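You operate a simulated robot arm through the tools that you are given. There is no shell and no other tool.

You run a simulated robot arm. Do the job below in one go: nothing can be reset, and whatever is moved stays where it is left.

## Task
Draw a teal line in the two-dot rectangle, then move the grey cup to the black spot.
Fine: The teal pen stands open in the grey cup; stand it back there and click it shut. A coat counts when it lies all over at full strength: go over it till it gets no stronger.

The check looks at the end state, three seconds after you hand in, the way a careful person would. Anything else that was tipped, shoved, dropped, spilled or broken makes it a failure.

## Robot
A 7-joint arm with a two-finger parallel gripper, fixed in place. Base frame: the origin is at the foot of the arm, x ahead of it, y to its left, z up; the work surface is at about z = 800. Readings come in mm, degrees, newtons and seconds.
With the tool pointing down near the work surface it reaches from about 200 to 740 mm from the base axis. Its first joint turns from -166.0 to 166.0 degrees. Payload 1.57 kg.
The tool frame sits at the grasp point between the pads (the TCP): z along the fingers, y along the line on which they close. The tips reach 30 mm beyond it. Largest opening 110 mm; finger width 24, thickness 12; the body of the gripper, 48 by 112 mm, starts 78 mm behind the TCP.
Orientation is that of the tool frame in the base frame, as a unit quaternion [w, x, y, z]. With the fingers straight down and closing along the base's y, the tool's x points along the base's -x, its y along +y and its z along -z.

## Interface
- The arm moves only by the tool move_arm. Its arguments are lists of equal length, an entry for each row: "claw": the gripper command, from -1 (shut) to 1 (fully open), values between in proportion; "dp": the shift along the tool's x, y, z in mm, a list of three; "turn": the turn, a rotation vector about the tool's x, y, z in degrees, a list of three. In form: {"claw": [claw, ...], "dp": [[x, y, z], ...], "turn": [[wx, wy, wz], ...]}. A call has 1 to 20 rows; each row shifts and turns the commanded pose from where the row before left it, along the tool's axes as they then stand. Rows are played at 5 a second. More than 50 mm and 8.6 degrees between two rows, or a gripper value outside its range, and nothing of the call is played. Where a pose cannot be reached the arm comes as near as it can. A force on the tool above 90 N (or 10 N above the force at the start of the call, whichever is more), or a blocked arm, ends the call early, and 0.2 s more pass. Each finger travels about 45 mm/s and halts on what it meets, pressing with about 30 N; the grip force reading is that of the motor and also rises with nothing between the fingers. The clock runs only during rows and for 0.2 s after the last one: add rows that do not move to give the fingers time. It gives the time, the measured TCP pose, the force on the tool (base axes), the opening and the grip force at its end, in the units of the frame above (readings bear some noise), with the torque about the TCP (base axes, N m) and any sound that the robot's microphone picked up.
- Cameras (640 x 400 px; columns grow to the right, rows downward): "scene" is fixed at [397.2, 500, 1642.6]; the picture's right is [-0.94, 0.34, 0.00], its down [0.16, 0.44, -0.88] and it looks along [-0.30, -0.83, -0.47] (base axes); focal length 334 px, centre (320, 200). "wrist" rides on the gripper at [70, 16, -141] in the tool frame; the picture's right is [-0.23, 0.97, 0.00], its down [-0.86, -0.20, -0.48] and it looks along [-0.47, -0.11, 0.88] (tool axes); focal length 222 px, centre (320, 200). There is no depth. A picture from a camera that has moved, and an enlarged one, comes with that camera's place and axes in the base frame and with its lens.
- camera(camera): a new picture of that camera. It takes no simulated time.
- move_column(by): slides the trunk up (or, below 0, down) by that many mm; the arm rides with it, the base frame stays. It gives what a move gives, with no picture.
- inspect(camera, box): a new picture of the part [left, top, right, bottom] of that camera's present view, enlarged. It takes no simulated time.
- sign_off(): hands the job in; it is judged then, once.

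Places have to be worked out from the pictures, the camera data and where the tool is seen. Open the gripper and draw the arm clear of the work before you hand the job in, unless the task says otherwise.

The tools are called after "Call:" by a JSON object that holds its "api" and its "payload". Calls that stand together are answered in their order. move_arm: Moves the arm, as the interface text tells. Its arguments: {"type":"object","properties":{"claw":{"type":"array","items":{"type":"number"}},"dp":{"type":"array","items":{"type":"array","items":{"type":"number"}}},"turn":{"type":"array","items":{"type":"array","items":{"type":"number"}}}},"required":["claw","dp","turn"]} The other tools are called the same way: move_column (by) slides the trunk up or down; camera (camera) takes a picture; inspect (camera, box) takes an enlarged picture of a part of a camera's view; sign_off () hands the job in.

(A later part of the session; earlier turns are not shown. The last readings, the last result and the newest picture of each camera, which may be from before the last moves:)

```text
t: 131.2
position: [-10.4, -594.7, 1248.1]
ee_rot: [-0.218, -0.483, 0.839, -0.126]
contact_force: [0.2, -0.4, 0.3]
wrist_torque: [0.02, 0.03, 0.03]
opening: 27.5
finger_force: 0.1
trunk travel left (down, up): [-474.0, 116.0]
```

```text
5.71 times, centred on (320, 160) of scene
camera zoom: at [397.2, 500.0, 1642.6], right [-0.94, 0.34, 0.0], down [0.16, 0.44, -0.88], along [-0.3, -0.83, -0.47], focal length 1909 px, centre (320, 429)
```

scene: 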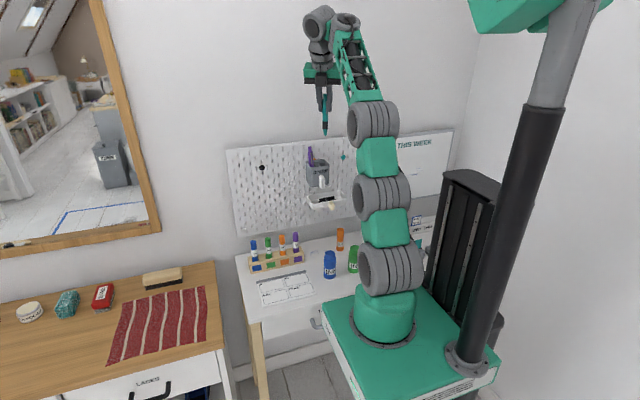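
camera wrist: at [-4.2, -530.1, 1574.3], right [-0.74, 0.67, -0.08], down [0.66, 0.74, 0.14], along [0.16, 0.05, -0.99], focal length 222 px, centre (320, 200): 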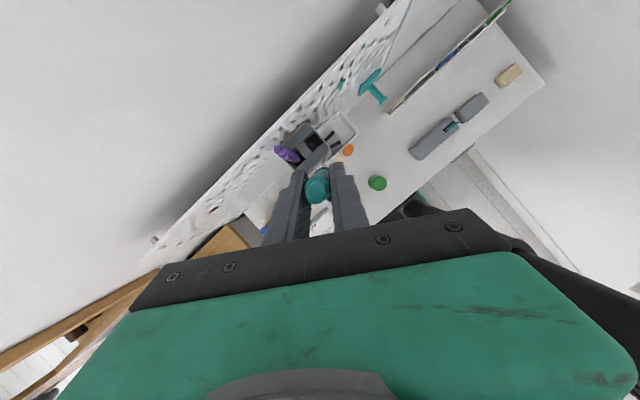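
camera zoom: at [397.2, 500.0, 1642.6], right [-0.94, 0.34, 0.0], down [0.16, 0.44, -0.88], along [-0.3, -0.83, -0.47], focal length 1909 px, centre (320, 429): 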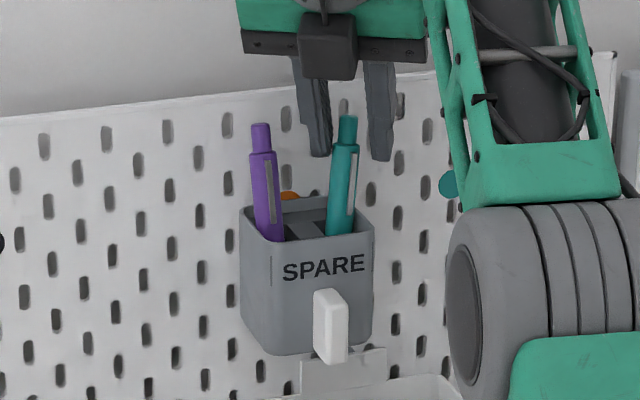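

The board and cup are undisturbed. I go back in only 3 mm and lower the trunk 30 mm, keeping the fingers off the pegboard.

Call:
{"api": "move_arm", "payload": {"claw": [-0.5, -0.5], "dp": [[2.27, -1.5, 1.26], [0, 0, 0]], "turn": [[0, 0, 0], [0, 0, 0]]}}

Call:
{"api": "move_column", "payload": {"by": -15}}

Call:
{"api": "move_column", "payload": {"by": -15}}

Call:
{"api": "inspect", "payload": {"camera": "wrist", "box": [256, 140, 384, 240]}}

```text
t: 131.8
position: [-10.3, -597.7, 1247.7]
ee_rot: [-0.219, -0.483, 0.839, -0.126]
contact_force: [0.0, 0.2, 0.5]
wrist_torque: [-0.02, 0.03, 0.01]
opening: 27.6
finger_force: 0.0
trunk travel left (down, up): [-474.0, 116.0]
```

```text
t: 132.4
position: [-12.0, -597.2, 1233.9]
ee_rot: [-0.218, -0.483, 0.839, -0.126]
contact_force: [0.3, 0.2, 0.1]
wrist_torque: [-0.04, -0.01, 0.04]
opening: 27.2
finger_force: 0.1
trunk travel left (down, up): [-459.0, 131.0]
```

```text
t: 133.1
position: [-11.3, -599.0, 1218.1]
ee_rot: [-0.217, -0.483, 0.839, -0.127]
contact_force: [0.2, 0.3, 0.0]
wrist_torque: [-0.02, -0.02, -0.03]
opening: 27.5
finger_force: 0.0
trunk travel left (down, up): [-444.0, 146.0]
```

```text
4.00 times, centred on (320, 190) of wrist
camera zoom: at [-21.0, -581.0, 1376.6], right [-0.74, 0.66, -0.11], down [0.66, 0.75, 0.0], along [0.09, -0.07, -0.99], focal length 888 px, centre (320, 240)
```

zoom: 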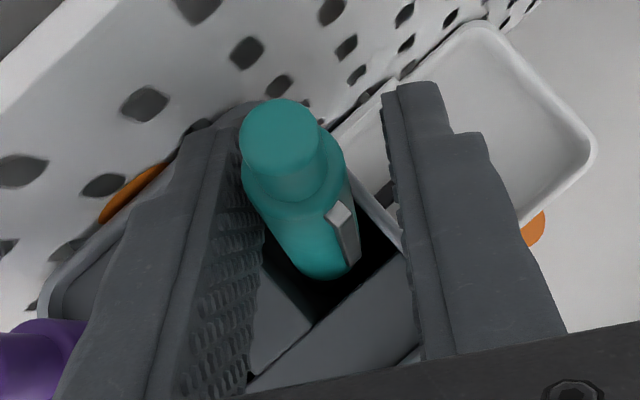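

The pen is within the fingers, somewhat to one side; closing will centre it. I close gently.

Call:
{"api": "move_arm", "payload": {"claw": [-0.58, -0.64, -0.8, -1, -1], "dp": [[0, 0, 0], [0, 0, 0], [0, 0, 0], [0, 0, 0], [0, 0, 0]], "turn": [[0, 0, 0], [0, 0, 0], [0, 0, 0], [0, 0, 0], [0, 0, 0]]}}

Call:
{"api": "inspect", "payload": {"camera": "wrist", "box": [256, 140, 384, 240]}}

Call:
{"api": "inspect", "payload": {"camera": "scene", "box": [296, 135, 344, 170]}}

```text
t: 134.3
position: [-8.7, -598.9, 1218.7]
ee_rot: [-0.218, -0.483, 0.838, -0.127]
contact_force: [7.9, -9.6, 1.8]
wrist_torque: [-0.59, -0.39, -0.07]
opening: 17.7
finger_force: 29.9
trunk travel left (down, up): [-444.0, 146.0]
```

```text
4.00 times, centred on (320, 190) of wrist
camera zoom: at [-19.1, -582.3, 1376.3], right [-0.74, 0.66, -0.11], down [0.66, 0.75, 0.0], along [0.09, -0.07, -0.99], focal length 888 px, centre (320, 240)
```

zoom: 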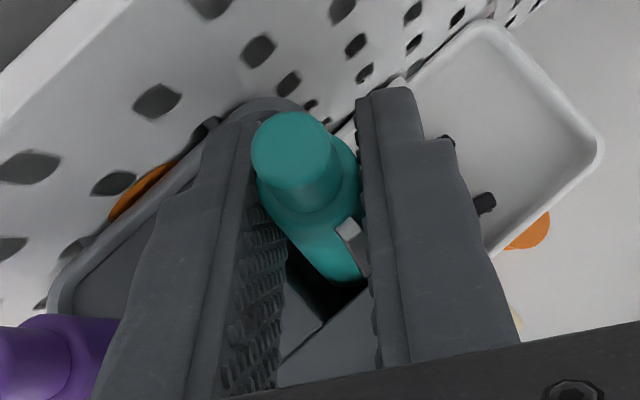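

```text
11.43 times, centred on (320, 152) of scene
camera zoom: at [397.2, 500.0, 1642.6], right [-0.94, 0.34, 0.0], down [0.16, 0.44, -0.88], along [-0.3, -0.83, -0.47], focal length 3818 px, centre (320, 743)
```

zoom: 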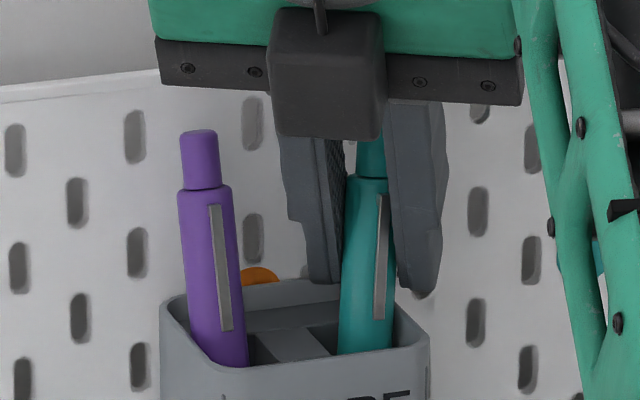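

Gripped, but the pen is wedged sideways with about 12 N. I move 3 mm in the direction that relieves it.

Call:
{"api": "move_arm", "payload": {"claw": [-1, -1], "dp": [[0, -3, 0], [0, 0, 0]], "turn": [[0, 0, 0], [0, 0, 0]]}}

Call:
{"api": "move_column", "payload": {"by": 20}}

```text
t: 134.9
position: [-7.8, -598.2, 1218.1]
ee_rot: [-0.218, -0.483, 0.838, -0.126]
contact_force: [3.7, -4.8, 0.5]
wrist_torque: [-0.26, -0.26, -0.07]
opening: 17.4
finger_force: 29.6
trunk travel left (down, up): [-444.0, 146.0]
```

```text
t: 135.5
position: [-8.9, -600.2, 1238.8]
ee_rot: [-0.217, -0.483, 0.839, -0.126]
contact_force: [-0.1, -10.1, -2.0]
wrist_torque: [-0.83, 0.05, -0.03]
opening: 17.1
finger_force: 29.8
trunk travel left (down, up): [-464.0, 126.0]
```

The pen's lower part presses the pocket front (10 N). I tilt the tool 4° so the pen's foot swings toward the board, relieving it.

Call:
{"api": "move_arm", "payload": {"claw": [-1, -1], "dp": [[0, 0, 0], [0, 0, 0]], "turn": [[0, 4, 0], [0, 0, 0]]}}

```text
t: 136.1
position: [-8.4, -599.7, 1239.0]
ee_rot: [-0.248, -0.478, 0.83, -0.144]
contact_force: [2.3, -0.2, 0.0]
wrist_torque: [-0.04, -0.19, -0.02]
opening: 17.5
finger_force: 30.0
trunk travel left (down, up): [-464.0, 126.0]
```

The force is relieved. I lift the pen out with the trunk in two stages, watching the force.

Call:
{"api": "move_column", "payload": {"by": 40}}

Call:
{"api": "move_column", "payload": {"by": 66}}

Call:
{"api": "inspect", "payload": {"camera": "scene", "box": [292, 130, 340, 175]}}

```text
t: 137.0
position: [-9.7, -599.1, 1278.4]
ee_rot: [-0.247, -0.477, 0.831, -0.142]
contact_force: [0.4, -0.2, -0.6]
wrist_torque: [0.0, -0.01, 0.02]
opening: 17.3
finger_force: 29.8
trunk travel left (down, up): [-504.0, 86.0]
```

```text
t: 138.0
position: [-8.4, -597.5, 1343.6]
ee_rot: [-0.247, -0.478, 0.831, -0.142]
contact_force: [0.0, 0.6, -0.7]
wrist_torque: [-0.02, 0.02, 0.01]
opening: 17.7
finger_force: 29.6
trunk travel left (down, up): [-570.0, 20.0]
```

```text
8.89 times, centred on (316, 152) of scene
camera zoom: at [397.2, 500.0, 1642.6], right [-0.94, 0.34, 0.0], down [0.16, 0.44, -0.88], along [-0.3, -0.83, -0.47], focal length 2970 px, centre (356, 622)
```

zoom: 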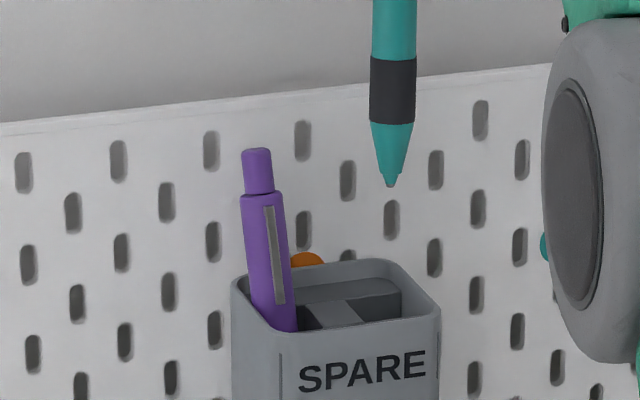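

The tip looks longer now than before. I zoom in on the nib.

Call:
{"api": "inspect", "payload": {"camera": "scene", "box": [308, 140, 332, 160]}}

```text
16.00 times, centred on (320, 150) of scene
camera zoom: at [397.2, 500.0, 1642.6], right [-0.94, 0.34, 0.0], down [0.16, 0.44, -0.88], along [-0.3, -0.83, -0.47], focal length 5346 px, centre (320, 1000)
```

zoom: 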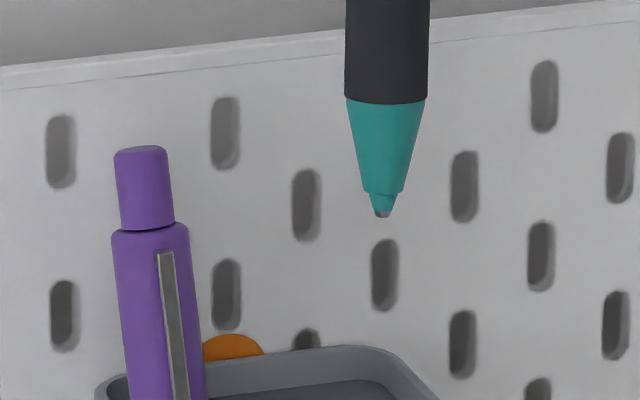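

The nib state is the same open one. I carry the pen to the sheet again for a test with faster strokes.

Call:
{"api": "move_arm", "payload": {"claw": [-1, -1, -1, -1, -1, -1, -1, -1], "dp": [[-22.9, 15.9, -15], [-22.9, 15.9, -15], [-22.9, 15.9, -15], [-27.6, -20.9, -18], [-27.6, -20.9, -18], [-27.6, -20.9, -18], [-27.6, -20.9, -18], [-27.6, -20.9, -18]], "turn": [[0, 0, 0], [0, 0, 0], [0, 0, 0], [0, 0, 0], [0, 0, 0], [0, 0, 0], [0, 0, 0], [0, 0, 0]]}}

Call:
{"api": "move_column", "payload": {"by": -395}}

Call:
{"api": "inspect", "payload": {"camera": "scene", "box": [272, 240, 336, 290]}}

```text
t: 139.8
position: [166.0, -419.2, 1365.9]
ee_rot: [-0.247, -0.478, 0.83, -0.143]
contact_force: [-0.8, 1.3, -0.6]
wrist_torque: [-0.04, 0.0, 0.0]
opening: 17.6
finger_force: 29.6
out of reach, approached as far as the arm can: row 1, 2, 3
trunk travel left (down, up): [-570.0, 20.0]
```

```text
t: 143.6
position: [166.7, -418.6, 970.9]
ee_rot: [-0.247, -0.478, 0.83, -0.144]
contact_force: [0.1, -0.4, 0.8]
wrist_torque: [0.02, 0.01, 0.0]
opening: 17.5
finger_force: 29.8
trunk travel left (down, up): [-175.0, 415.0]
```

```text
8.00 times, centred on (304, 265) of scene
camera zoom: at [397.2, 500.0, 1642.6], right [-0.94, 0.34, 0.0], down [0.16, 0.44, -0.88], along [-0.3, -0.83, -0.47], focal length 2673 px, centre (448, -320)
```

zoom: 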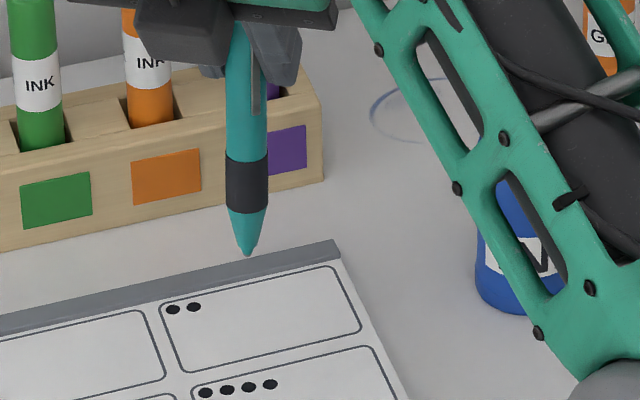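

The tip is above the sheet leaning the other way. I shift over the rectangle's middle, lower 44 mm and feel for contact.

Call:
{"api": "move_arm", "payload": {"claw": [-1, -1, -1, -1], "dp": [[22.6, 22.5, 14.7], [-12, 0, 18.4], [-12, 0, 18.4], [0, 0, 0]], "turn": [[0, 0, 0], [0, 0, 0], [0, 0, 0], [0, 0, 0]]}}

Call:
{"api": "inspect", "payload": {"camera": "scene", "box": [284, 255, 324, 285]}}

```text
t: 144.6
position: [133.4, -429.1, 928.6]
ee_rot: [-0.245, -0.478, 0.831, -0.141]
contact_force: [0.5, -0.2, 0.5]
wrist_torque: [-0.02, 0.03, 0.02]
opening: 17.5
finger_force: 29.9
trunk travel left (down, up): [-175.0, 415.0]
```

```text
13.33 times, centred on (304, 270) of scene
camera zoom: at [397.2, 500.0, 1642.6], right [-0.94, 0.34, 0.0], down [0.16, 0.44, -0.88], along [-0.3, -0.83, -0.47], focal length 4455 px, centre (533, -733)
```

zoom: 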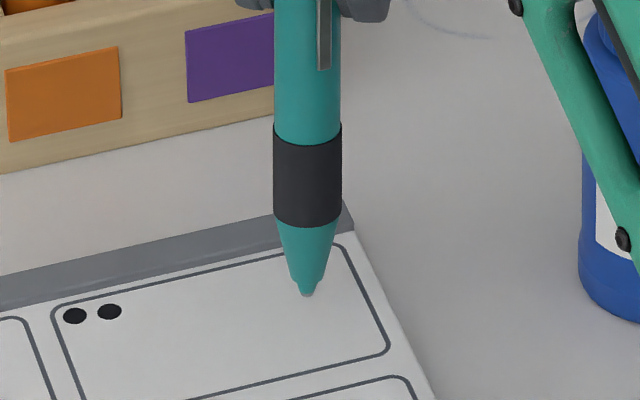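

I lower 7 mm, then 1.5 mm steps until there is light contact.

Call:
{"api": "move_arm", "payload": {"claw": [-1, -1], "dp": [[-3.8, 0, 5.87], [0, 0, 0]], "turn": [[0, 0, 0], [0, 0, 0]]}}

Call:
{"api": "move_arm", "payload": {"claw": [-1, -1], "dp": [[-0.82, 0, 1.26], [0, 0, 0]], "turn": [[0, 0, 0], [0, 0, 0]]}}

Call:
{"api": "move_arm", "payload": {"claw": [-1, -1], "dp": [[-0.82, 0, 1.26], [0, 0, 0]], "turn": [[0, 0, 0], [0, 0, 0]]}}

```text
t: 145.2
position: [134.7, -426.0, 926.5]
ee_rot: [-0.245, -0.478, 0.832, -0.141]
contact_force: [-0.4, 0.1, 0.2]
wrist_torque: [-0.02, 0.01, 0.05]
opening: 17.5
finger_force: 29.8
out of reach, approached as far as the arm can: row 1
trunk travel left (down, up): [-175.0, 415.0]
```

```text
t: 145.8
position: [134.8, -425.7, 927.7]
ee_rot: [-0.245, -0.479, 0.831, -0.14]
contact_force: [0.8, 0.1, -0.4]
wrist_torque: [-0.01, 0.02, -0.03]
opening: 17.4
finger_force: 29.6
trunk travel left (down, up): [-175.0, 415.0]
```

```text
t: 146.4
position: [133.9, -425.7, 926.6]
ee_rot: [-0.245, -0.478, 0.831, -0.142]
contact_force: [0.0, -0.4, -0.2]
wrist_torque: [0.01, 0.0, 0.0]
opening: 17.6
finger_force: 29.8
trunk travel left (down, up): [-175.0, 415.0]
```

The arm is at its lower limit relative to the trunk. I raise the arm 20 mm and lower the trunk 24 mm to regain freedom, then continue in small steps.

Call:
{"api": "move_arm", "payload": {"claw": [-1, -1], "dp": [[10.9, 0, -16.8], [0, 0, 0]], "turn": [[0, 0, 0], [0, 0, 0]]}}

Call:
{"api": "move_column", "payload": {"by": -23}}

Call:
{"api": "move_arm", "payload": {"claw": [-1, -1], "dp": [[-0.82, 0, 1.26], [0, 0, 0]], "turn": [[0, 0, 0], [0, 0, 0]]}}

Call:
{"api": "inspect", "payload": {"camera": "scene", "box": [284, 255, 324, 285]}}

```text
t: 147.0
position: [134.1, -427.0, 944.6]
ee_rot: [-0.247, -0.478, 0.831, -0.143]
contact_force: [-0.1, 0.5, -0.3]
wrist_torque: [0.01, -0.04, 0.0]
opening: 17.7
finger_force: 30.0
trunk travel left (down, up): [-175.0, 415.0]
```

```text
t: 147.7
position: [134.3, -427.5, 921.7]
ee_rot: [-0.247, -0.477, 0.831, -0.143]
contact_force: [0.2, 0.0, 3.4]
wrist_torque: [0.04, -0.04, -0.03]
opening: 17.6
finger_force: 30.1
trunk travel left (down, up): [-152.0, 438.0]
```

```text
t: 148.3
position: [135.2, -426.8, 920.8]
ee_rot: [-0.248, -0.478, 0.83, -0.144]
contact_force: [-0.1, 0.7, 5.0]
wrist_torque: [0.0, 0.02, 0.01]
opening: 17.3
finger_force: 29.1
trunk travel left (down, up): [-152.0, 438.0]
```

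```text
13.33 times, centred on (304, 270) of scene
camera zoom: at [397.2, 500.0, 1642.6], right [-0.94, 0.34, 0.0], down [0.16, 0.44, -0.88], along [-0.3, -0.83, -0.47], focal length 4455 px, centre (533, -733)
```

zoom: 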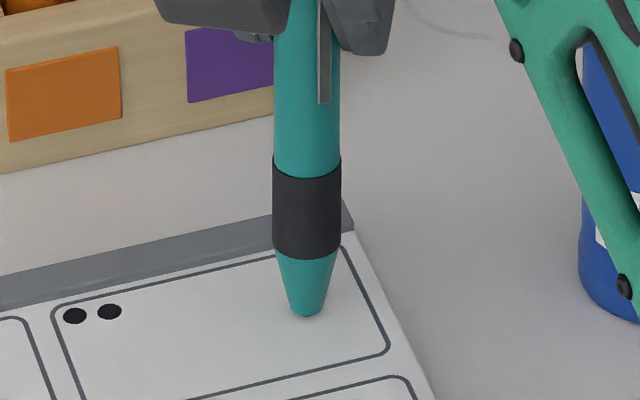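

Contact at about 4-5 N. Now strokes at 50-100 mm/s back and forth over 40 mm.

Call:
{"api": "move_arm", "payload": {"claw": [-1, -1, -1, -1, -1, -1, -1, -1, -1, -1, -1], "dp": [[-4.22, -8.65, -2.75], [-4.22, -8.65, -2.75], [-4.22, -8.65, -2.75], [-4.22, -8.65, -2.75], [8.44, 17.3, 5.5], [8.44, 17.3, 5.5], [-8.44, -17.3, -5.5], [-8.44, -17.3, -5.5], [8.44, 17.3, 5.5], [8.44, 17.3, 5.5], [0, 0, 0]], "turn": [[0, 0, 0], [0, 0, 0], [0, 0, 0], [0, 0, 0], [0, 0, 0], [0, 0, 0], [0, 0, 0], [0, 0, 0], [0, 0, 0], [0, 0, 0], [0, 0, 0]]}}

Call:
{"api": "inspect", "payload": {"camera": "scene", "box": [280, 255, 320, 285]}}

```text
t: 150.7
position: [135.7, -428.2, 917.9]
ee_rot: [-0.246, -0.478, 0.831, -0.144]
contact_force: [2.6, 0.8, 5.8]
wrist_torque: [0.03, -0.22, 0.02]
opening: 17.5
finger_force: 29.6
trunk travel left (down, up): [-152.0, 438.0]
```

```text
13.33 times, centred on (300, 270) of scene
camera zoom: at [397.2, 500.0, 1642.6], right [-0.94, 0.34, 0.0], down [0.16, 0.44, -0.88], along [-0.3, -0.83, -0.47], focal length 4455 px, centre (587, -733)
```

zoom: 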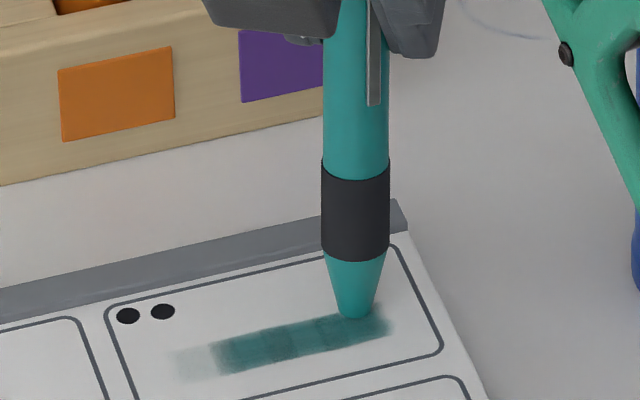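

It writes now: a broad teal line about 40 mm long appeared inside the rectangle, with its left end still faint. I go over exactly the same path at a steadier speed to build it to full strength.

Call:
{"api": "move_arm", "payload": {"claw": [-1, -1, -1, -1, -1, -1, -1, -1, -1, -1, -1, -1, -1, -1, -1, -1, -1, -1], "dp": [[-2.0, -4.11, -1.31], [-2.0, -4.11, -1.31], [-2.0, -4.11, -1.31], [-2.0, -4.11, -1.31], [-2.0, -4.11, -1.31], [-2.0, -4.11, -1.31], [-2.0, -4.11, -1.31], [-2.0, -4.11, -1.31], [0, 0, 0], [2.0, 4.11, 1.31], [2.0, 4.11, 1.31], [2.0, 4.11, 1.31], [2.0, 4.11, 1.31], [2.0, 4.11, 1.31], [2.0, 4.11, 1.31], [2.0, 4.11, 1.31], [2.0, 4.11, 1.31], [0, 0, 0]], "turn": [[0, 0, 0], [0, 0, 0], [0, 0, 0], [0, 0, 0], [0, 0, 0], [0, 0, 0], [0, 0, 0], [0, 0, 0], [0, 0, 0], [0, 0, 0], [0, 0, 0], [0, 0, 0], [0, 0, 0], [0, 0, 0], [0, 0, 0], [0, 0, 0], [0, 0, 0], [0, 0, 0]]}}

Call:
{"api": "inspect", "payload": {"camera": "scene", "box": [280, 255, 320, 285]}}

```text
t: 154.5
position: [135.6, -427.2, 920.0]
ee_rot: [-0.247, -0.478, 0.831, -0.143]
contact_force: [1.6, -1.4, 3.7]
wrist_torque: [-0.05, -0.19, -0.04]
opening: 17.6
finger_force: 30.2
trunk travel left (down, up): [-152.0, 438.0]
```

```text
13.33 times, centred on (300, 270) of scene
camera zoom: at [397.2, 500.0, 1642.6], right [-0.94, 0.34, 0.0], down [0.16, 0.44, -0.88], along [-0.3, -0.83, -0.47], focal length 4455 px, centre (587, -733)
```

zoom: 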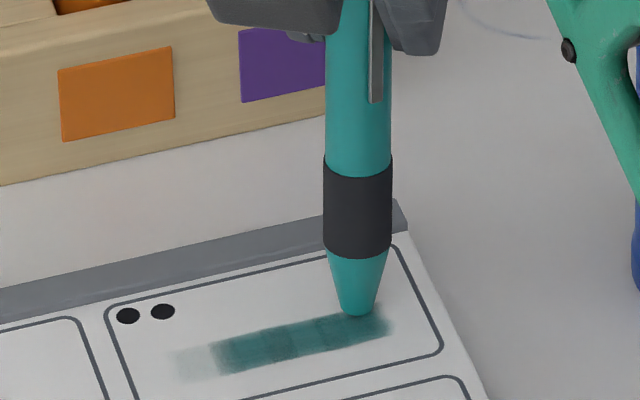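

The slow pass added nothing, so ink is laid only when the nib moves fast enough. I repeat fast strokes (100 mm/s) over the same path.

Call:
{"api": "move_arm", "payload": {"claw": [-1, -1, -1, -1, -1, -1, -1, -1, -1, -1, -1, -1, -1, -1, -1, -1, -1], "dp": [[-8.44, -17.3, -5.5], [-8.44, -17.3, -5.5], [8.44, 17.3, 5.5], [8.44, 17.3, 5.5], [-8.44, -17.3, -5.5], [-8.44, -17.3, -5.5], [8.44, 17.3, 5.5], [8.44, 17.3, 5.5], [-8.44, -17.3, -5.5], [-8.44, -17.3, -5.5], [8.44, 17.3, 5.5], [8.44, 17.3, 5.5], [-8.44, -17.3, -5.5], [-8.44, -17.3, -5.5], [8.44, 17.3, 5.5], [8.44, 17.3, 5.5], [0, 0, 0]], "turn": [[0, 0, 0], [0, 0, 0], [0, 0, 0], [0, 0, 0], [0, 0, 0], [0, 0, 0], [0, 0, 0], [0, 0, 0], [0, 0, 0], [0, 0, 0], [0, 0, 0], [0, 0, 0], [0, 0, 0], [0, 0, 0], [0, 0, 0], [0, 0, 0], [0, 0, 0]]}}

Call:
{"api": "inspect", "payload": {"camera": "scene", "box": [280, 255, 320, 285]}}

```text
t: 158.1
position: [134.1, -426.9, 920.3]
ee_rot: [-0.247, -0.478, 0.831, -0.144]
contact_force: [1.8, 0.5, 3.6]
wrist_torque: [0.03, -0.15, 0.0]
opening: 17.5
finger_force: 30.0
trunk travel left (down, up): [-152.0, 438.0]
```

```text
13.33 times, centred on (300, 270) of scene
camera zoom: at [397.2, 500.0, 1642.6], right [-0.94, 0.34, 0.0], down [0.16, 0.44, -0.88], along [-0.3, -0.83, -0.47], focal length 4455 px, centre (587, -733)
```

zoom: 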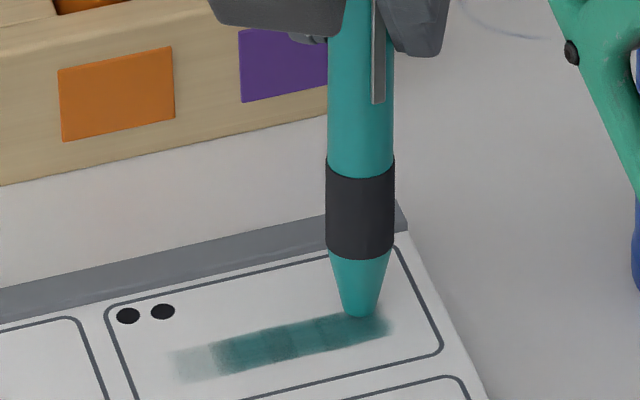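

The middle is strengthening, but the left end is lagging because the arm reverses early there. I repeat with a short pause at each end so the full stroke is covered.

Call:
{"api": "move_arm", "payload": {"claw": [-1, -1, -1, -1, -1, -1, -1, -1, -1, -1, -1, -1, -1, -1, -1, -1, -1, -1], "dp": [[-8.44, -17.3, -5.5], [-8.44, -17.3, -5.5], [0, 0, 0], [8.44, 17.3, 5.5], [8.44, 17.3, 5.5], [0, 0, 0], [-8.44, -17.3, -5.5], [-8.44, -17.3, -5.5], [0, 0, 0], [8.44, 17.3, 5.5], [8.44, 17.3, 5.5], [0, 0, 0], [-8.44, -17.3, -5.5], [-8.44, -17.3, -5.5], [0, 0, 0], [8.44, 17.3, 5.5], [8.44, 17.3, 5.5], [0, 0, 0]], "turn": [[0, 0, 0], [0, 0, 0], [0, 0, 0], [0, 0, 0], [0, 0, 0], [0, 0, 0], [0, 0, 0], [0, 0, 0], [0, 0, 0], [0, 0, 0], [0, 0, 0], [0, 0, 0], [0, 0, 0], [0, 0, 0], [0, 0, 0], [0, 0, 0], [0, 0, 0], [0, 0, 0]]}}

Call:
{"api": "inspect", "payload": {"camera": "scene", "box": [280, 255, 320, 285]}}

```text
t: 161.9
position: [132.9, -426.6, 919.2]
ee_rot: [-0.247, -0.479, 0.83, -0.144]
contact_force: [1.8, 1.0, 3.6]
wrist_torque: [0.04, -0.17, -0.03]
opening: 17.5
finger_force: 29.7
trunk travel left (down, up): [-152.0, 438.0]
```

```text
13.33 times, centred on (300, 270) of scene
camera zoom: at [397.2, 500.0, 1642.6], right [-0.94, 0.34, 0.0], down [0.16, 0.44, -0.88], along [-0.3, -0.83, -0.47], focal length 4455 px, centre (587, -733)
```

zoom: 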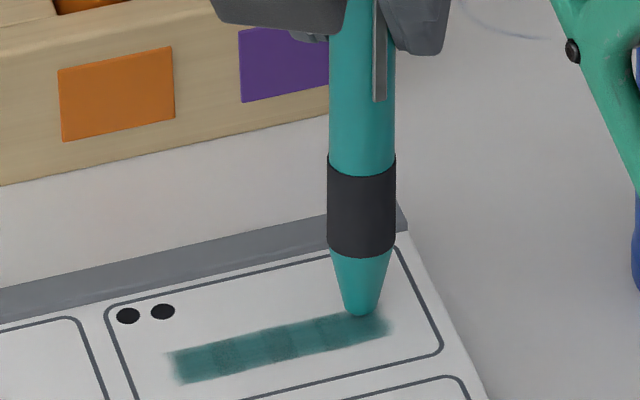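

Much better: the left end is nearly as strong now. I repeat the same strokes and compare.

Call:
{"api": "move_arm", "payload": {"claw": [-1, -1, -1, -1, -1, -1, -1, -1, -1, -1, -1, -1, -1, -1, -1, -1, -1, -1], "dp": [[-8.44, -17.3, -5.5], [-8.44, -17.3, -5.5], [0, 0, 0], [8.44, 17.3, 5.5], [8.44, 17.3, 5.5], [0, 0, 0], [-8.44, -17.3, -5.5], [-8.44, -17.3, -5.5], [0, 0, 0], [8.44, 17.3, 5.5], [8.44, 17.3, 5.5], [0, 0, 0], [-8.44, -17.3, -5.5], [-8.44, -17.3, -5.5], [0, 0, 0], [8.44, 17.3, 5.5], [8.44, 17.3, 5.5], [0, 0, 0]], "turn": [[0, 0, 0], [0, 0, 0], [0, 0, 0], [0, 0, 0], [0, 0, 0], [0, 0, 0], [0, 0, 0], [0, 0, 0], [0, 0, 0], [0, 0, 0], [0, 0, 0], [0, 0, 0], [0, 0, 0], [0, 0, 0], [0, 0, 0], [0, 0, 0], [0, 0, 0], [0, 0, 0]]}}

Call:
{"api": "move_arm", "payload": {"claw": [-1, -1, -1, -1, -1, -1, -1, -1, -1, -1, -1, -1, -1, -1, -1, -1, -1, -1], "dp": [[-8.44, -17.3, -5.5], [-8.44, -17.3, -5.5], [0, 0, 0], [8.44, 17.3, 5.5], [8.44, 17.3, 5.5], [0, 0, 0], [-8.44, -17.3, -5.5], [-8.44, -17.3, -5.5], [0, 0, 0], [8.44, 17.3, 5.5], [8.44, 17.3, 5.5], [0, 0, 0], [-8.44, -17.3, -5.5], [-8.44, -17.3, -5.5], [0, 0, 0], [8.44, 17.3, 5.5], [8.44, 17.3, 5.5], [0, 0, 0]], "turn": [[0, 0, 0], [0, 0, 0], [0, 0, 0], [0, 0, 0], [0, 0, 0], [0, 0, 0], [0, 0, 0], [0, 0, 0], [0, 0, 0], [0, 0, 0], [0, 0, 0], [0, 0, 0], [0, 0, 0], [0, 0, 0], [0, 0, 0], [0, 0, 0], [0, 0, 0], [0, 0, 0]]}}

Call:
{"api": "inspect", "payload": {"camera": "scene", "box": [280, 255, 320, 285]}}

```text
t: 165.7
position: [132.8, -426.3, 921.4]
ee_rot: [-0.246, -0.478, 0.831, -0.142]
contact_force: [1.4, -0.2, 3.0]
wrist_torque: [0.06, -0.16, -0.06]
opening: 17.5
finger_force: 30.0
trunk travel left (down, up): [-152.0, 438.0]
```

```text
t: 169.5
position: [133.7, -426.7, 919.6]
ee_rot: [-0.246, -0.479, 0.83, -0.144]
contact_force: [1.0, 0.0, 4.4]
wrist_torque: [0.02, -0.17, 0.01]
opening: 17.8
finger_force: 30.3
trunk travel left (down, up): [-152.0, 438.0]
```

```text
13.33 times, centred on (300, 270) of scene
camera zoom: at [397.2, 500.0, 1642.6], right [-0.94, 0.34, 0.0], down [0.16, 0.44, -0.88], along [-0.3, -0.83, -0.47], focal length 4455 px, centre (587, -733)
```

zoom: 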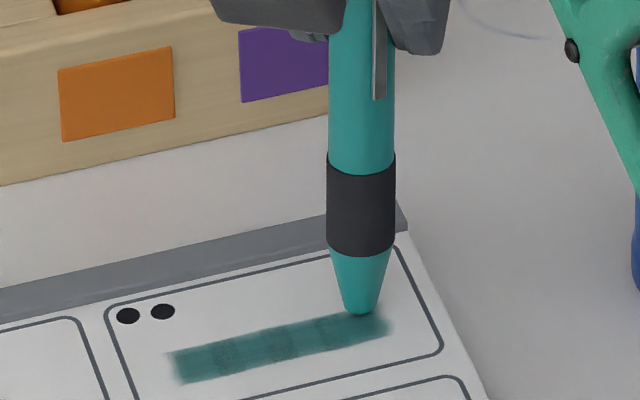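

The line looks unchanged from the last check, so it seems saturated. I lift the pen and view the whole line unobstructed.

Call:
{"api": "move_arm", "payload": {"claw": [-1, -1, -1, -1], "dp": [[10.9, 0, -16.8], [10.9, 0, -16.8], [0, 0, 0], [0, 0, 0]], "turn": [[0, 0, 0], [0, 0, 0], [0, 0, 0], [0, 0, 0]]}}

Call:
{"api": "inspect", "payload": {"camera": "scene", "box": [284, 264, 316, 284]}}

```text
t: 170.5
position: [133.9, -428.0, 960.6]
ee_rot: [-0.247, -0.478, 0.831, -0.143]
contact_force: [-0.2, -0.5, 0.2]
wrist_torque: [0.02, 0.0, -0.02]
opening: 17.4
finger_force: 29.2
trunk travel left (down, up): [-152.0, 438.0]
```

```text
16.00 times, centred on (300, 274) of scene
camera zoom: at [397.2, 500.0, 1642.6], right [-0.94, 0.34, 0.0], down [0.16, 0.44, -0.88], along [-0.3, -0.83, -0.47], focal length 5346 px, centre (640, -984)
```

zoom: 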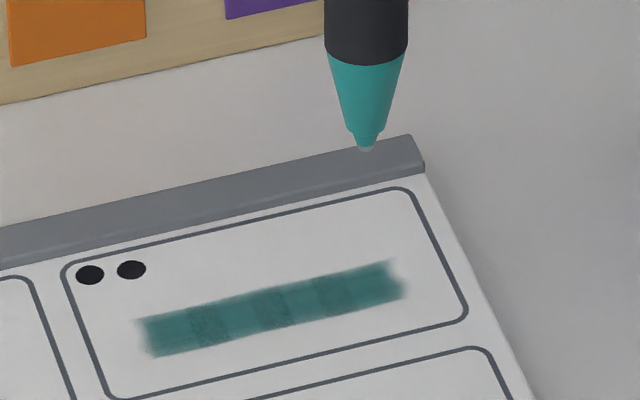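

The line shows alternating lighter and darker bands tied to my row spacing, so it is not yet uniform. I go back down and repeat with a different step pattern to even it out.

Call:
{"api": "move_arm", "payload": {"claw": [-1, -1, -1, -1, -1, -1, -1, -1, -1, -1, -1, -1, -1, -1, -1, -1, -1, -1, -1, -1], "dp": [[-10.9, 0, 16.8], [-10.9, 0, 16.8], [0, 0, 0], [-4.22, -8.65, -2.75], [-8.44, -17.3, -5.5], [-4.22, -8.65, -2.75], [0, 0, 0], [4.22, 8.65, 2.75], [8.44, 17.3, 5.5], [4.22, 8.65, 2.75], [0, 0, 0], [-4.22, -8.65, -2.75], [-8.44, -17.3, -5.5], [-4.22, -8.65, -2.75], [0, 0, 0], [4.22, 8.65, 2.75], [8.44, 17.3, 5.5], [4.22, 8.65, 2.75], [0, 0, 0], [0, 0, 0]], "turn": [[0, 0, 0], [0, 0, 0], [0, 0, 0], [0, 0, 0], [0, 0, 0], [0, 0, 0], [0, 0, 0], [0, 0, 0], [0, 0, 0], [0, 0, 0], [0, 0, 0], [0, 0, 0], [0, 0, 0], [0, 0, 0], [0, 0, 0], [0, 0, 0], [0, 0, 0], [0, 0, 0], [0, 0, 0], [0, 0, 0]]}}

Call:
{"api": "move_arm", "payload": {"claw": [-1, -1, -1, -1, -1, -1, -1, -1, -1, -1, -1, -1], "dp": [[-16.9, -34.6, -11], [0, 0, 0], [16.9, 34.6, 11], [0, 0, 0], [-16.9, -34.6, -11], [0, 0, 0], [16.9, 34.6, 11], [0, 0, 0], [-16.9, -34.6, -11], [0, 0, 0], [16.9, 34.6, 11], [0, 0, 0]], "turn": [[0, 0, 0], [0, 0, 0], [0, 0, 0], [0, 0, 0], [0, 0, 0], [0, 0, 0], [0, 0, 0], [0, 0, 0], [0, 0, 0], [0, 0, 0], [0, 0, 0], [0, 0, 0]]}}

Call:
{"api": "inspect", "payload": {"camera": "scene", "box": [284, 264, 316, 284]}}

```text
t: 174.7
position: [133.5, -426.4, 920.9]
ee_rot: [-0.247, -0.479, 0.83, -0.144]
contact_force: [1.8, -0.1, 4.1]
wrist_torque: [0.03, -0.09, 0.02]
opening: 17.8
finger_force: 29.9
trunk travel left (down, up): [-152.0, 438.0]
```

```text
t: 177.3
position: [133.7, -427.4, 919.6]
ee_rot: [-0.246, -0.479, 0.83, -0.143]
contact_force: [1.6, -0.1, 4.0]
wrist_torque: [0.06, -0.11, -0.02]
opening: 17.4
finger_force: 29.6
trunk travel left (down, up): [-152.0, 438.0]
```

```text
16.00 times, centred on (300, 274) of scene
camera zoom: at [397.2, 500.0, 1642.6], right [-0.94, 0.34, 0.0], down [0.16, 0.44, -0.88], along [-0.3, -0.83, -0.47], focal length 5346 px, centre (640, -984)
```

zoom: 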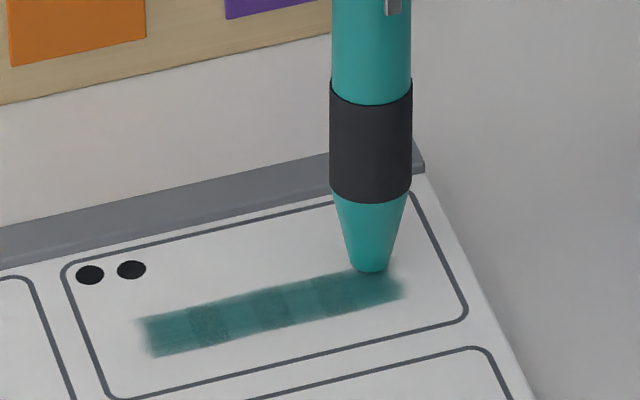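

The bands look a bit weaker now. I run another batch of single-row fast strokes and compare again to see whether it still changes.

Call:
{"api": "move_arm", "payload": {"claw": [-1, -1, -1, -1, -1, -1, -1, -1, -1, -1, -1, -1, -1, -1, -1, -1, -1, -1, -1, -1], "dp": [[-16.9, -34.6, -11], [0, 0, 0], [16.9, 34.6, 11], [0, 0, 0], [-16.9, -34.6, -11], [0, 0, 0], [16.9, 34.6, 11], [0, 0, 0], [-16.9, -34.6, -11], [0, 0, 0], [16.9, 34.6, 11], [0, 0, 0], [-16.9, -34.6, -11], [0, 0, 0], [16.9, 34.6, 11], [0, 0, 0], [-16.9, -34.6, -11], [0, 0, 0], [16.9, 34.6, 11], [0, 0, 0]], "turn": [[0, 0, 0], [0, 0, 0], [0, 0, 0], [0, 0, 0], [0, 0, 0], [0, 0, 0], [0, 0, 0], [0, 0, 0], [0, 0, 0], [0, 0, 0], [0, 0, 0], [0, 0, 0], [0, 0, 0], [0, 0, 0], [0, 0, 0], [0, 0, 0], [0, 0, 0], [0, 0, 0], [0, 0, 0], [0, 0, 0]]}}

Call:
{"api": "move_arm", "payload": {"claw": [-1, -1, -1, -1], "dp": [[10.9, 0, -16.8], [10.9, 0, -16.8], [0, 0, 0], [0, 0, 0]], "turn": [[0, 0, 0], [0, 0, 0], [0, 0, 0], [0, 0, 0]]}}

Call:
{"api": "inspect", "payload": {"camera": "scene", "box": [284, 264, 316, 284]}}

```text
t: 181.5
position: [133.6, -426.7, 919.8]
ee_rot: [-0.247, -0.478, 0.83, -0.144]
contact_force: [0.3, 0.8, 5.1]
wrist_torque: [0.05, -0.16, -0.01]
opening: 17.7
finger_force: 30.0
trunk travel left (down, up): [-152.0, 438.0]
```

```text
t: 182.5
position: [133.4, -426.0, 958.7]
ee_rot: [-0.247, -0.478, 0.831, -0.142]
contact_force: [-0.2, 0.2, -0.6]
wrist_torque: [0.0, 0.0, -0.02]
opening: 17.6
finger_force: 29.8
trunk travel left (down, up): [-152.0, 438.0]
```

```text
16.00 times, centred on (300, 274) of scene
camera zoom: at [397.2, 500.0, 1642.6], right [-0.94, 0.34, 0.0], down [0.16, 0.44, -0.88], along [-0.3, -0.83, -0.47], focal length 5346 px, centre (640, -984)
```

zoom: 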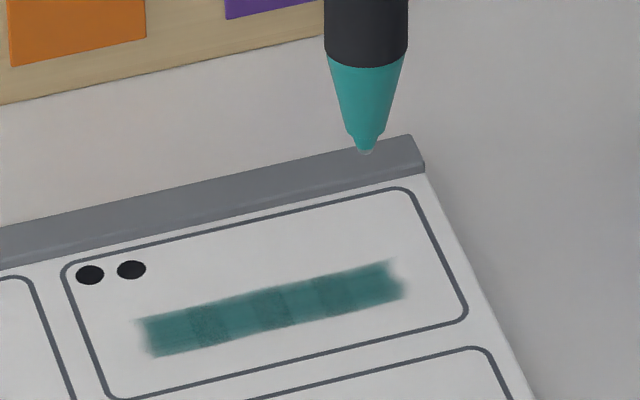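

Nearly the same as before. For a closer judgement I move the hand aside and look with the wrist camera.

Call:
{"api": "move_arm", "payload": {"claw": [-1, -1, -1], "dp": [[-26.2, 0.9, -17.1], [-26.2, 0.9, -17.1], [0, 0, 0]], "turn": [[0, 0, 0], [0, 0, 0], [0, 0, 0]]}}

Call:
{"api": "camera", "payload": {"camera": "wrist"}}

```text
t: 183.3
position: [164.4, -373.1, 960.0]
ee_rot: [-0.248, -0.477, 0.831, -0.144]
contact_force: [-0.3, 0.4, -0.4]
wrist_torque: [0.06, 0.03, -0.03]
opening: 17.7
finger_force: 29.7
trunk travel left (down, up): [-152.0, 438.0]
```

```text
taken
camera wrist: at [160.0, -347.3, 1117.6], right [-0.75, 0.65, -0.13], down [0.66, 0.74, -0.07], along [0.05, -0.13, -0.99], focal length 222 px, centre (320, 200)
```

wrist: 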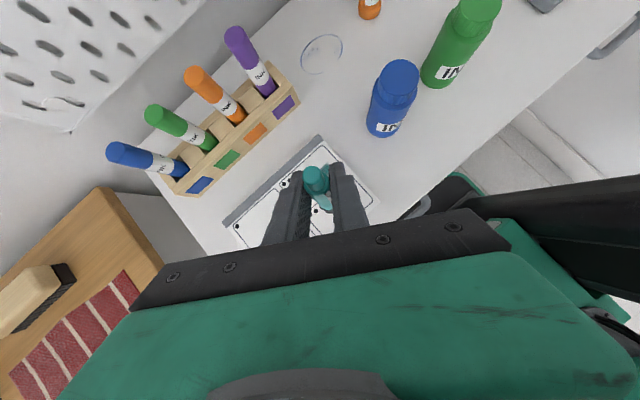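

The pen hides the line; I move the hand further aside.

Call:
{"api": "move_arm", "payload": {"claw": [-1, -1, -1], "dp": [[-24, 8, -16], [-24, 8, -16], [0, 0, 0]], "turn": [[0, 0, 0], [0, 0, 0], [0, 0, 0]]}}

Call:
{"api": "inspect", "payload": {"camera": "wrist", "box": [272, 100, 368, 160]}}

```text
t: 184.1
position: [168.9, -342.9, 958.5]
ee_rot: [-0.244, -0.478, 0.832, -0.144]
contact_force: [0.5, -0.2, 0.3]
wrist_torque: [-0.03, -0.05, -0.04]
opening: 17.4
finger_force: 29.6
out of reach, approached as far as the arm can: row 1, 2
trunk travel left (down, up): [-152.0, 438.0]
```

```text
6.67 times, centred on (320, 130) of wrist
camera zoom: at [163.6, -318.1, 1115.2], right [-0.75, 0.65, -0.13], down [0.66, 0.75, -0.06], along [0.06, -0.13, -0.99], focal length 1481 px, centre (320, 667)
```

zoom: 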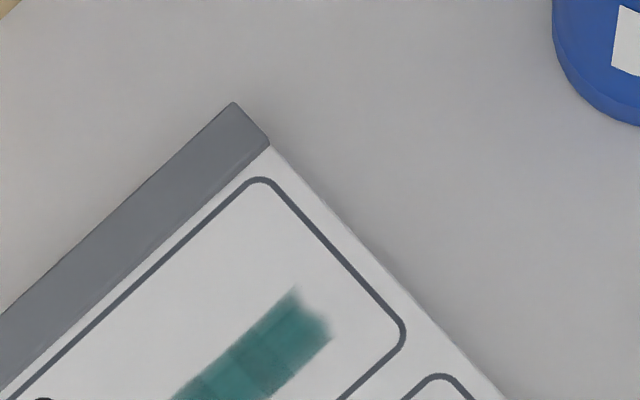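

Call:
{"api": "inspect", "payload": {"camera": "wrist", "box": [268, 135, 332, 175]}}

Call:
{"api": "inspect", "payload": {"camera": "scene", "box": [284, 264, 316, 284]}}

```text
10.00 times, centred on (300, 155) of wrist
camera zoom: at [163.6, -318.1, 1115.2], right [-0.75, 0.65, -0.13], down [0.66, 0.75, -0.06], along [0.06, -0.13, -0.99], focal length 2221 px, centre (520, 650)
```

zoom: 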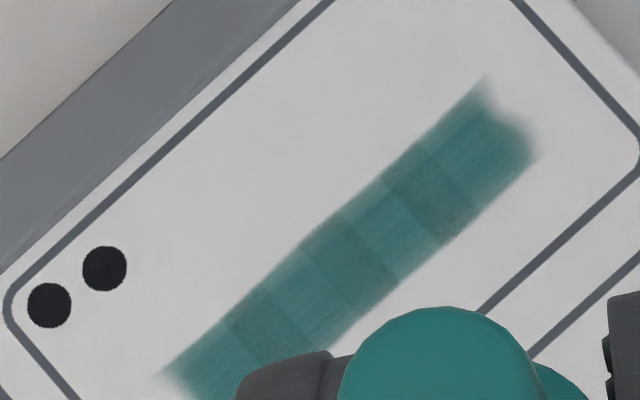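

```text
16.00 times, centred on (300, 274) of scene
camera zoom: at [397.2, 500.0, 1642.6], right [-0.94, 0.34, 0.0], down [0.16, 0.44, -0.88], along [-0.3, -0.83, -0.47], focal length 5346 px, centre (640, -984)
```

zoom: 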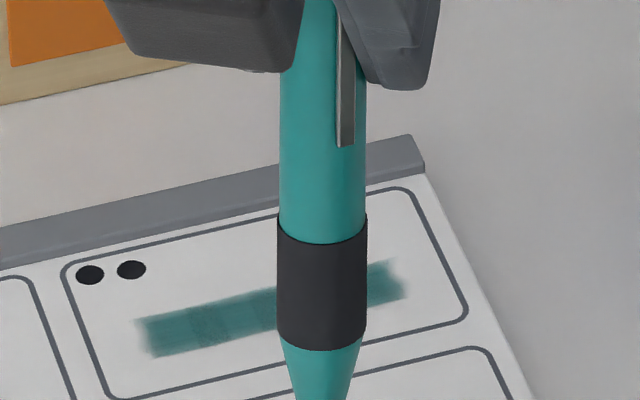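

The darker squares look like overlapping render tiles, with the tone the same in between. To be sure it gets no stronger I run one more batch on the same path and compare the same view.

Call:
{"api": "move_arm", "payload": {"claw": [-1, -1, -1, -1], "dp": [[25.1, -3.8, 16.4], [25.1, -3.8, 16.4], [25.1, -3.8, 16.4], [0, 0, 0]], "turn": [[0, 0, 0], [0, 0, 0], [0, 0, 0], [0, 0, 0]]}}

Call:
{"api": "inspect", "payload": {"camera": "scene", "box": [284, 264, 316, 284]}}

```text
t: 185.1
position: [135.3, -427.9, 956.0]
ee_rot: [-0.247, -0.478, 0.831, -0.143]
contact_force: [0.0, 0.4, -0.7]
wrist_torque: [0.01, 0.01, 0.01]
opening: 17.7
finger_force: 30.0
trunk travel left (down, up): [-152.0, 438.0]
```

```text
16.00 times, centred on (300, 274) of scene
camera zoom: at [397.2, 500.0, 1642.6], right [-0.94, 0.34, 0.0], down [0.16, 0.44, -0.88], along [-0.3, -0.83, -0.47], focal length 5346 px, centre (640, -984)
```

zoom: 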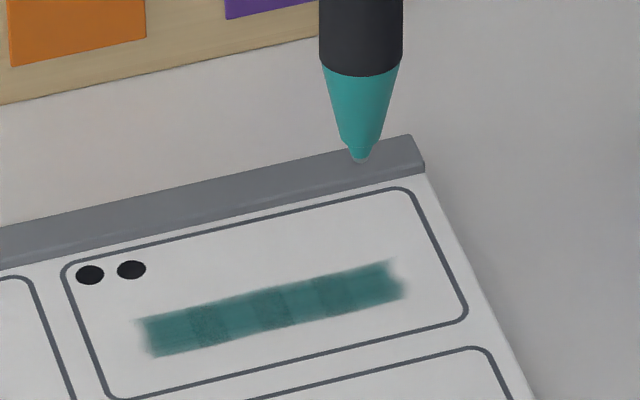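

I come down on the start of the line again and read the contact force.

Call:
{"api": "move_arm", "payload": {"claw": [-1, -1, -1], "dp": [[-9.5, 0.7, 15.3], [-9.5, 0.7, 15.3], [0, 0, 0]], "turn": [[0, 0, 0], [0, 0, 0], [0, 0, 0]]}}

Call:
{"api": "inspect", "payload": {"camera": "scene", "box": [284, 264, 316, 284]}}

```text
t: 185.9
position: [133.6, -428.0, 920.2]
ee_rot: [-0.247, -0.478, 0.831, -0.144]
contact_force: [0.5, -0.2, 3.1]
wrist_torque: [-0.03, -0.06, 0.0]
opening: 17.6
finger_force: 30.4
trunk travel left (down, up): [-152.0, 438.0]
```

```text
16.00 times, centred on (300, 274) of scene
camera zoom: at [397.2, 500.0, 1642.6], right [-0.94, 0.34, 0.0], down [0.16, 0.44, -0.88], along [-0.3, -0.83, -0.47], focal length 5346 px, centre (640, -984)
```

zoom: 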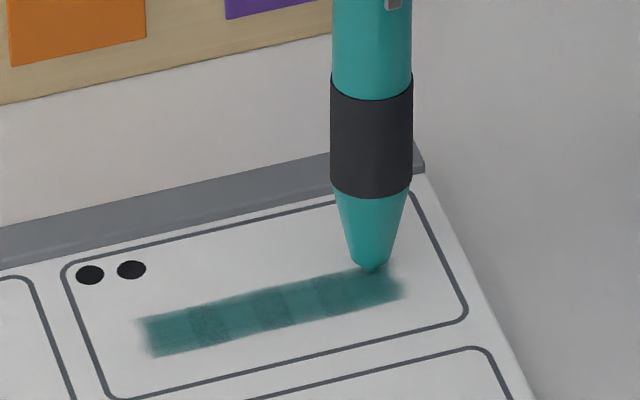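

Same place and about 3 N. I run ten more full-length fast strokes, pressing half a millimetre more, then six two-step strokes.

Call:
{"api": "move_arm", "payload": {"claw": [-1, -1, -1, -1, -1, -1, -1, -1, -1, -1, -1, -1, -1, -1, -1, -1, -1, -1, -1, -1], "dp": [[-17.2, -34.6, -10.6], [0, 0, 0], [16.9, 34.6, 11], [0, 0, 0], [-16.9, -34.6, -11], [0, 0, 0], [16.9, 34.6, 11], [0, 0, 0], [-16.9, -34.6, -11], [0, 0, 0], [16.9, 34.6, 11], [0, 0, 0], [-16.9, -34.6, -11], [0, 0, 0], [16.9, 34.6, 11], [0, 0, 0], [-16.9, -34.6, -11], [0, 0, 0], [16.9, 34.6, 11], [0, 0, 0]], "turn": [[0, 0, 0], [0, 0, 0], [0, 0, 0], [0, 0, 0], [0, 0, 0], [0, 0, 0], [0, 0, 0], [0, 0, 0], [0, 0, 0], [0, 0, 0], [0, 0, 0], [0, 0, 0], [0, 0, 0], [0, 0, 0], [0, 0, 0], [0, 0, 0], [0, 0, 0], [0, 0, 0], [0, 0, 0], [0, 0, 0]]}}

Call:
{"api": "move_arm", "payload": {"claw": [-1, -1, -1, -1, -1, -1, -1, -1, -1, -1, -1, -1, -1, -1, -1, -1, -1, -1], "dp": [[-8.44, -17.3, -5.5], [-8.44, -17.3, -5.5], [0, 0, 0], [8.44, 17.3, 5.5], [8.44, 17.3, 5.5], [0, 0, 0], [-8.44, -17.3, -5.5], [-8.44, -17.3, -5.5], [0, 0, 0], [8.44, 17.3, 5.5], [8.44, 17.3, 5.5], [0, 0, 0], [-8.44, -17.3, -5.5], [-8.44, -17.3, -5.5], [0, 0, 0], [8.44, 17.3, 5.5], [8.44, 17.3, 5.5], [0, 0, 0]], "turn": [[0, 0, 0], [0, 0, 0], [0, 0, 0], [0, 0, 0], [0, 0, 0], [0, 0, 0], [0, 0, 0], [0, 0, 0], [0, 0, 0], [0, 0, 0], [0, 0, 0], [0, 0, 0], [0, 0, 0], [0, 0, 0], [0, 0, 0], [0, 0, 0], [0, 0, 0], [0, 0, 0]]}}

Call:
{"api": "move_arm", "payload": {"claw": [-1, -1, -1, -1], "dp": [[10.9, 0, -16.8], [10.9, 0, -16.8], [0, 0, 0], [0, 0, 0]], "turn": [[0, 0, 0], [0, 0, 0], [0, 0, 0], [0, 0, 0]]}}

Call:
{"api": "inspect", "payload": {"camera": "scene", "box": [284, 264, 316, 284]}}

```text
t: 190.1
position: [134.6, -426.2, 919.5]
ee_rot: [-0.247, -0.478, 0.831, -0.144]
contact_force: [1.5, 0.0, 2.6]
wrist_torque: [0.06, -0.13, -0.02]
opening: 17.5
finger_force: 30.0
trunk travel left (down, up): [-152.0, 438.0]
```

```text
t: 193.9
position: [134.1, -426.4, 921.5]
ee_rot: [-0.247, -0.478, 0.831, -0.144]
contact_force: [0.1, -0.2, -0.1]
wrist_torque: [0.02, 0.0, -0.01]
opening: 17.6
finger_force: 29.9
trunk travel left (down, up): [-152.0, 438.0]
```

```text
t: 194.9
position: [133.7, -427.3, 961.1]
ee_rot: [-0.246, -0.478, 0.831, -0.143]
contact_force: [0.4, -0.1, -0.5]
wrist_torque: [0.0, -0.01, 0.03]
opening: 17.4
finger_force: 30.0
trunk travel left (down, up): [-152.0, 438.0]
```

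```text
16.00 times, centred on (300, 274) of scene
camera zoom: at [397.2, 500.0, 1642.6], right [-0.94, 0.34, 0.0], down [0.16, 0.44, -0.88], along [-0.3, -0.83, -0.47], focal length 5346 px, centre (640, -984)
```

zoom: 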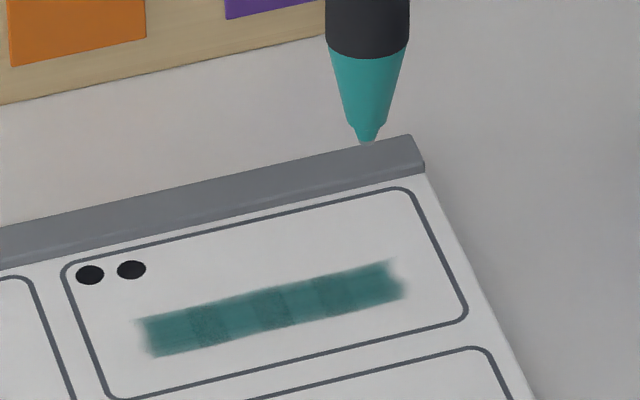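

No further change: the line is at full strength. Now I return the pen: I raise the arm 30 mm and the trunk 365 mm, then go in front of the cup.

Call:
{"api": "move_arm", "payload": {"claw": [-1, -1], "dp": [[16.4, 0, -25.1], [0, 0, 0]], "turn": [[0, 0, 0], [0, 0, 0]]}}

Call:
{"api": "move_column", "payload": {"by": 365}}

Call:
{"api": "move_arm", "payload": {"claw": [-1, -1, -1, -1, -1, -1], "dp": [[20.5, 19, 15.4], [20.5, 19, 15.4], [20.5, 19, 15.4], [20.5, 19, 15.4], [20.5, 19, 15.4], [0, 0, 0]], "turn": [[0, 0, 0], [0, 0, 0], [0, 0, 0], [0, 0, 0], [0, 0, 0], [0, 0, 0]]}}

Call:
{"api": "camera", "payload": {"camera": "scene"}}

```text
t: 195.5
position: [134.7, -427.3, 990.9]
ee_rot: [-0.247, -0.478, 0.83, -0.144]
contact_force: [-0.1, -0.6, -0.5]
wrist_torque: [-0.03, -0.01, 0.02]
opening: 17.4
finger_force: 30.2
trunk travel left (down, up): [-152.0, 438.0]
```

```text
t: 199.0
position: [133.3, -427.0, 1355.9]
ee_rot: [-0.247, -0.478, 0.831, -0.142]
contact_force: [0.3, 0.1, 0.0]
wrist_torque: [0.02, 0.0, -0.01]
opening: 17.3
finger_force: 30.5
trunk travel left (down, up): [-517.0, 73.0]
```

```text
t: 200.4
position: [-14.5, -490.1, 1347.0]
ee_rot: [-0.248, -0.478, 0.831, -0.142]
contact_force: [0.5, 0.6, -0.1]
wrist_torque: [0.02, 0.02, 0.0]
opening: 17.5
finger_force: 30.0
trunk travel left (down, up): [-517.0, 73.0]
```

```text
taken
```

scene: 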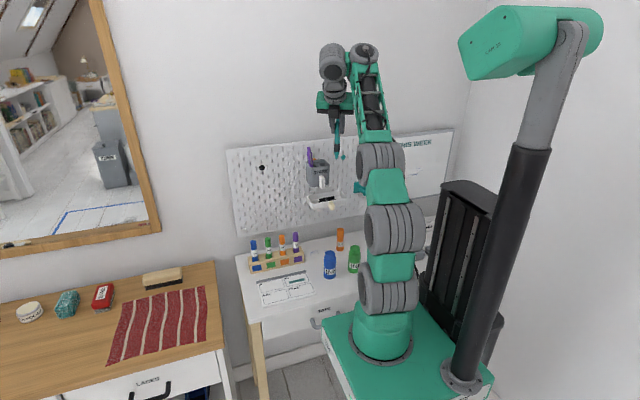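

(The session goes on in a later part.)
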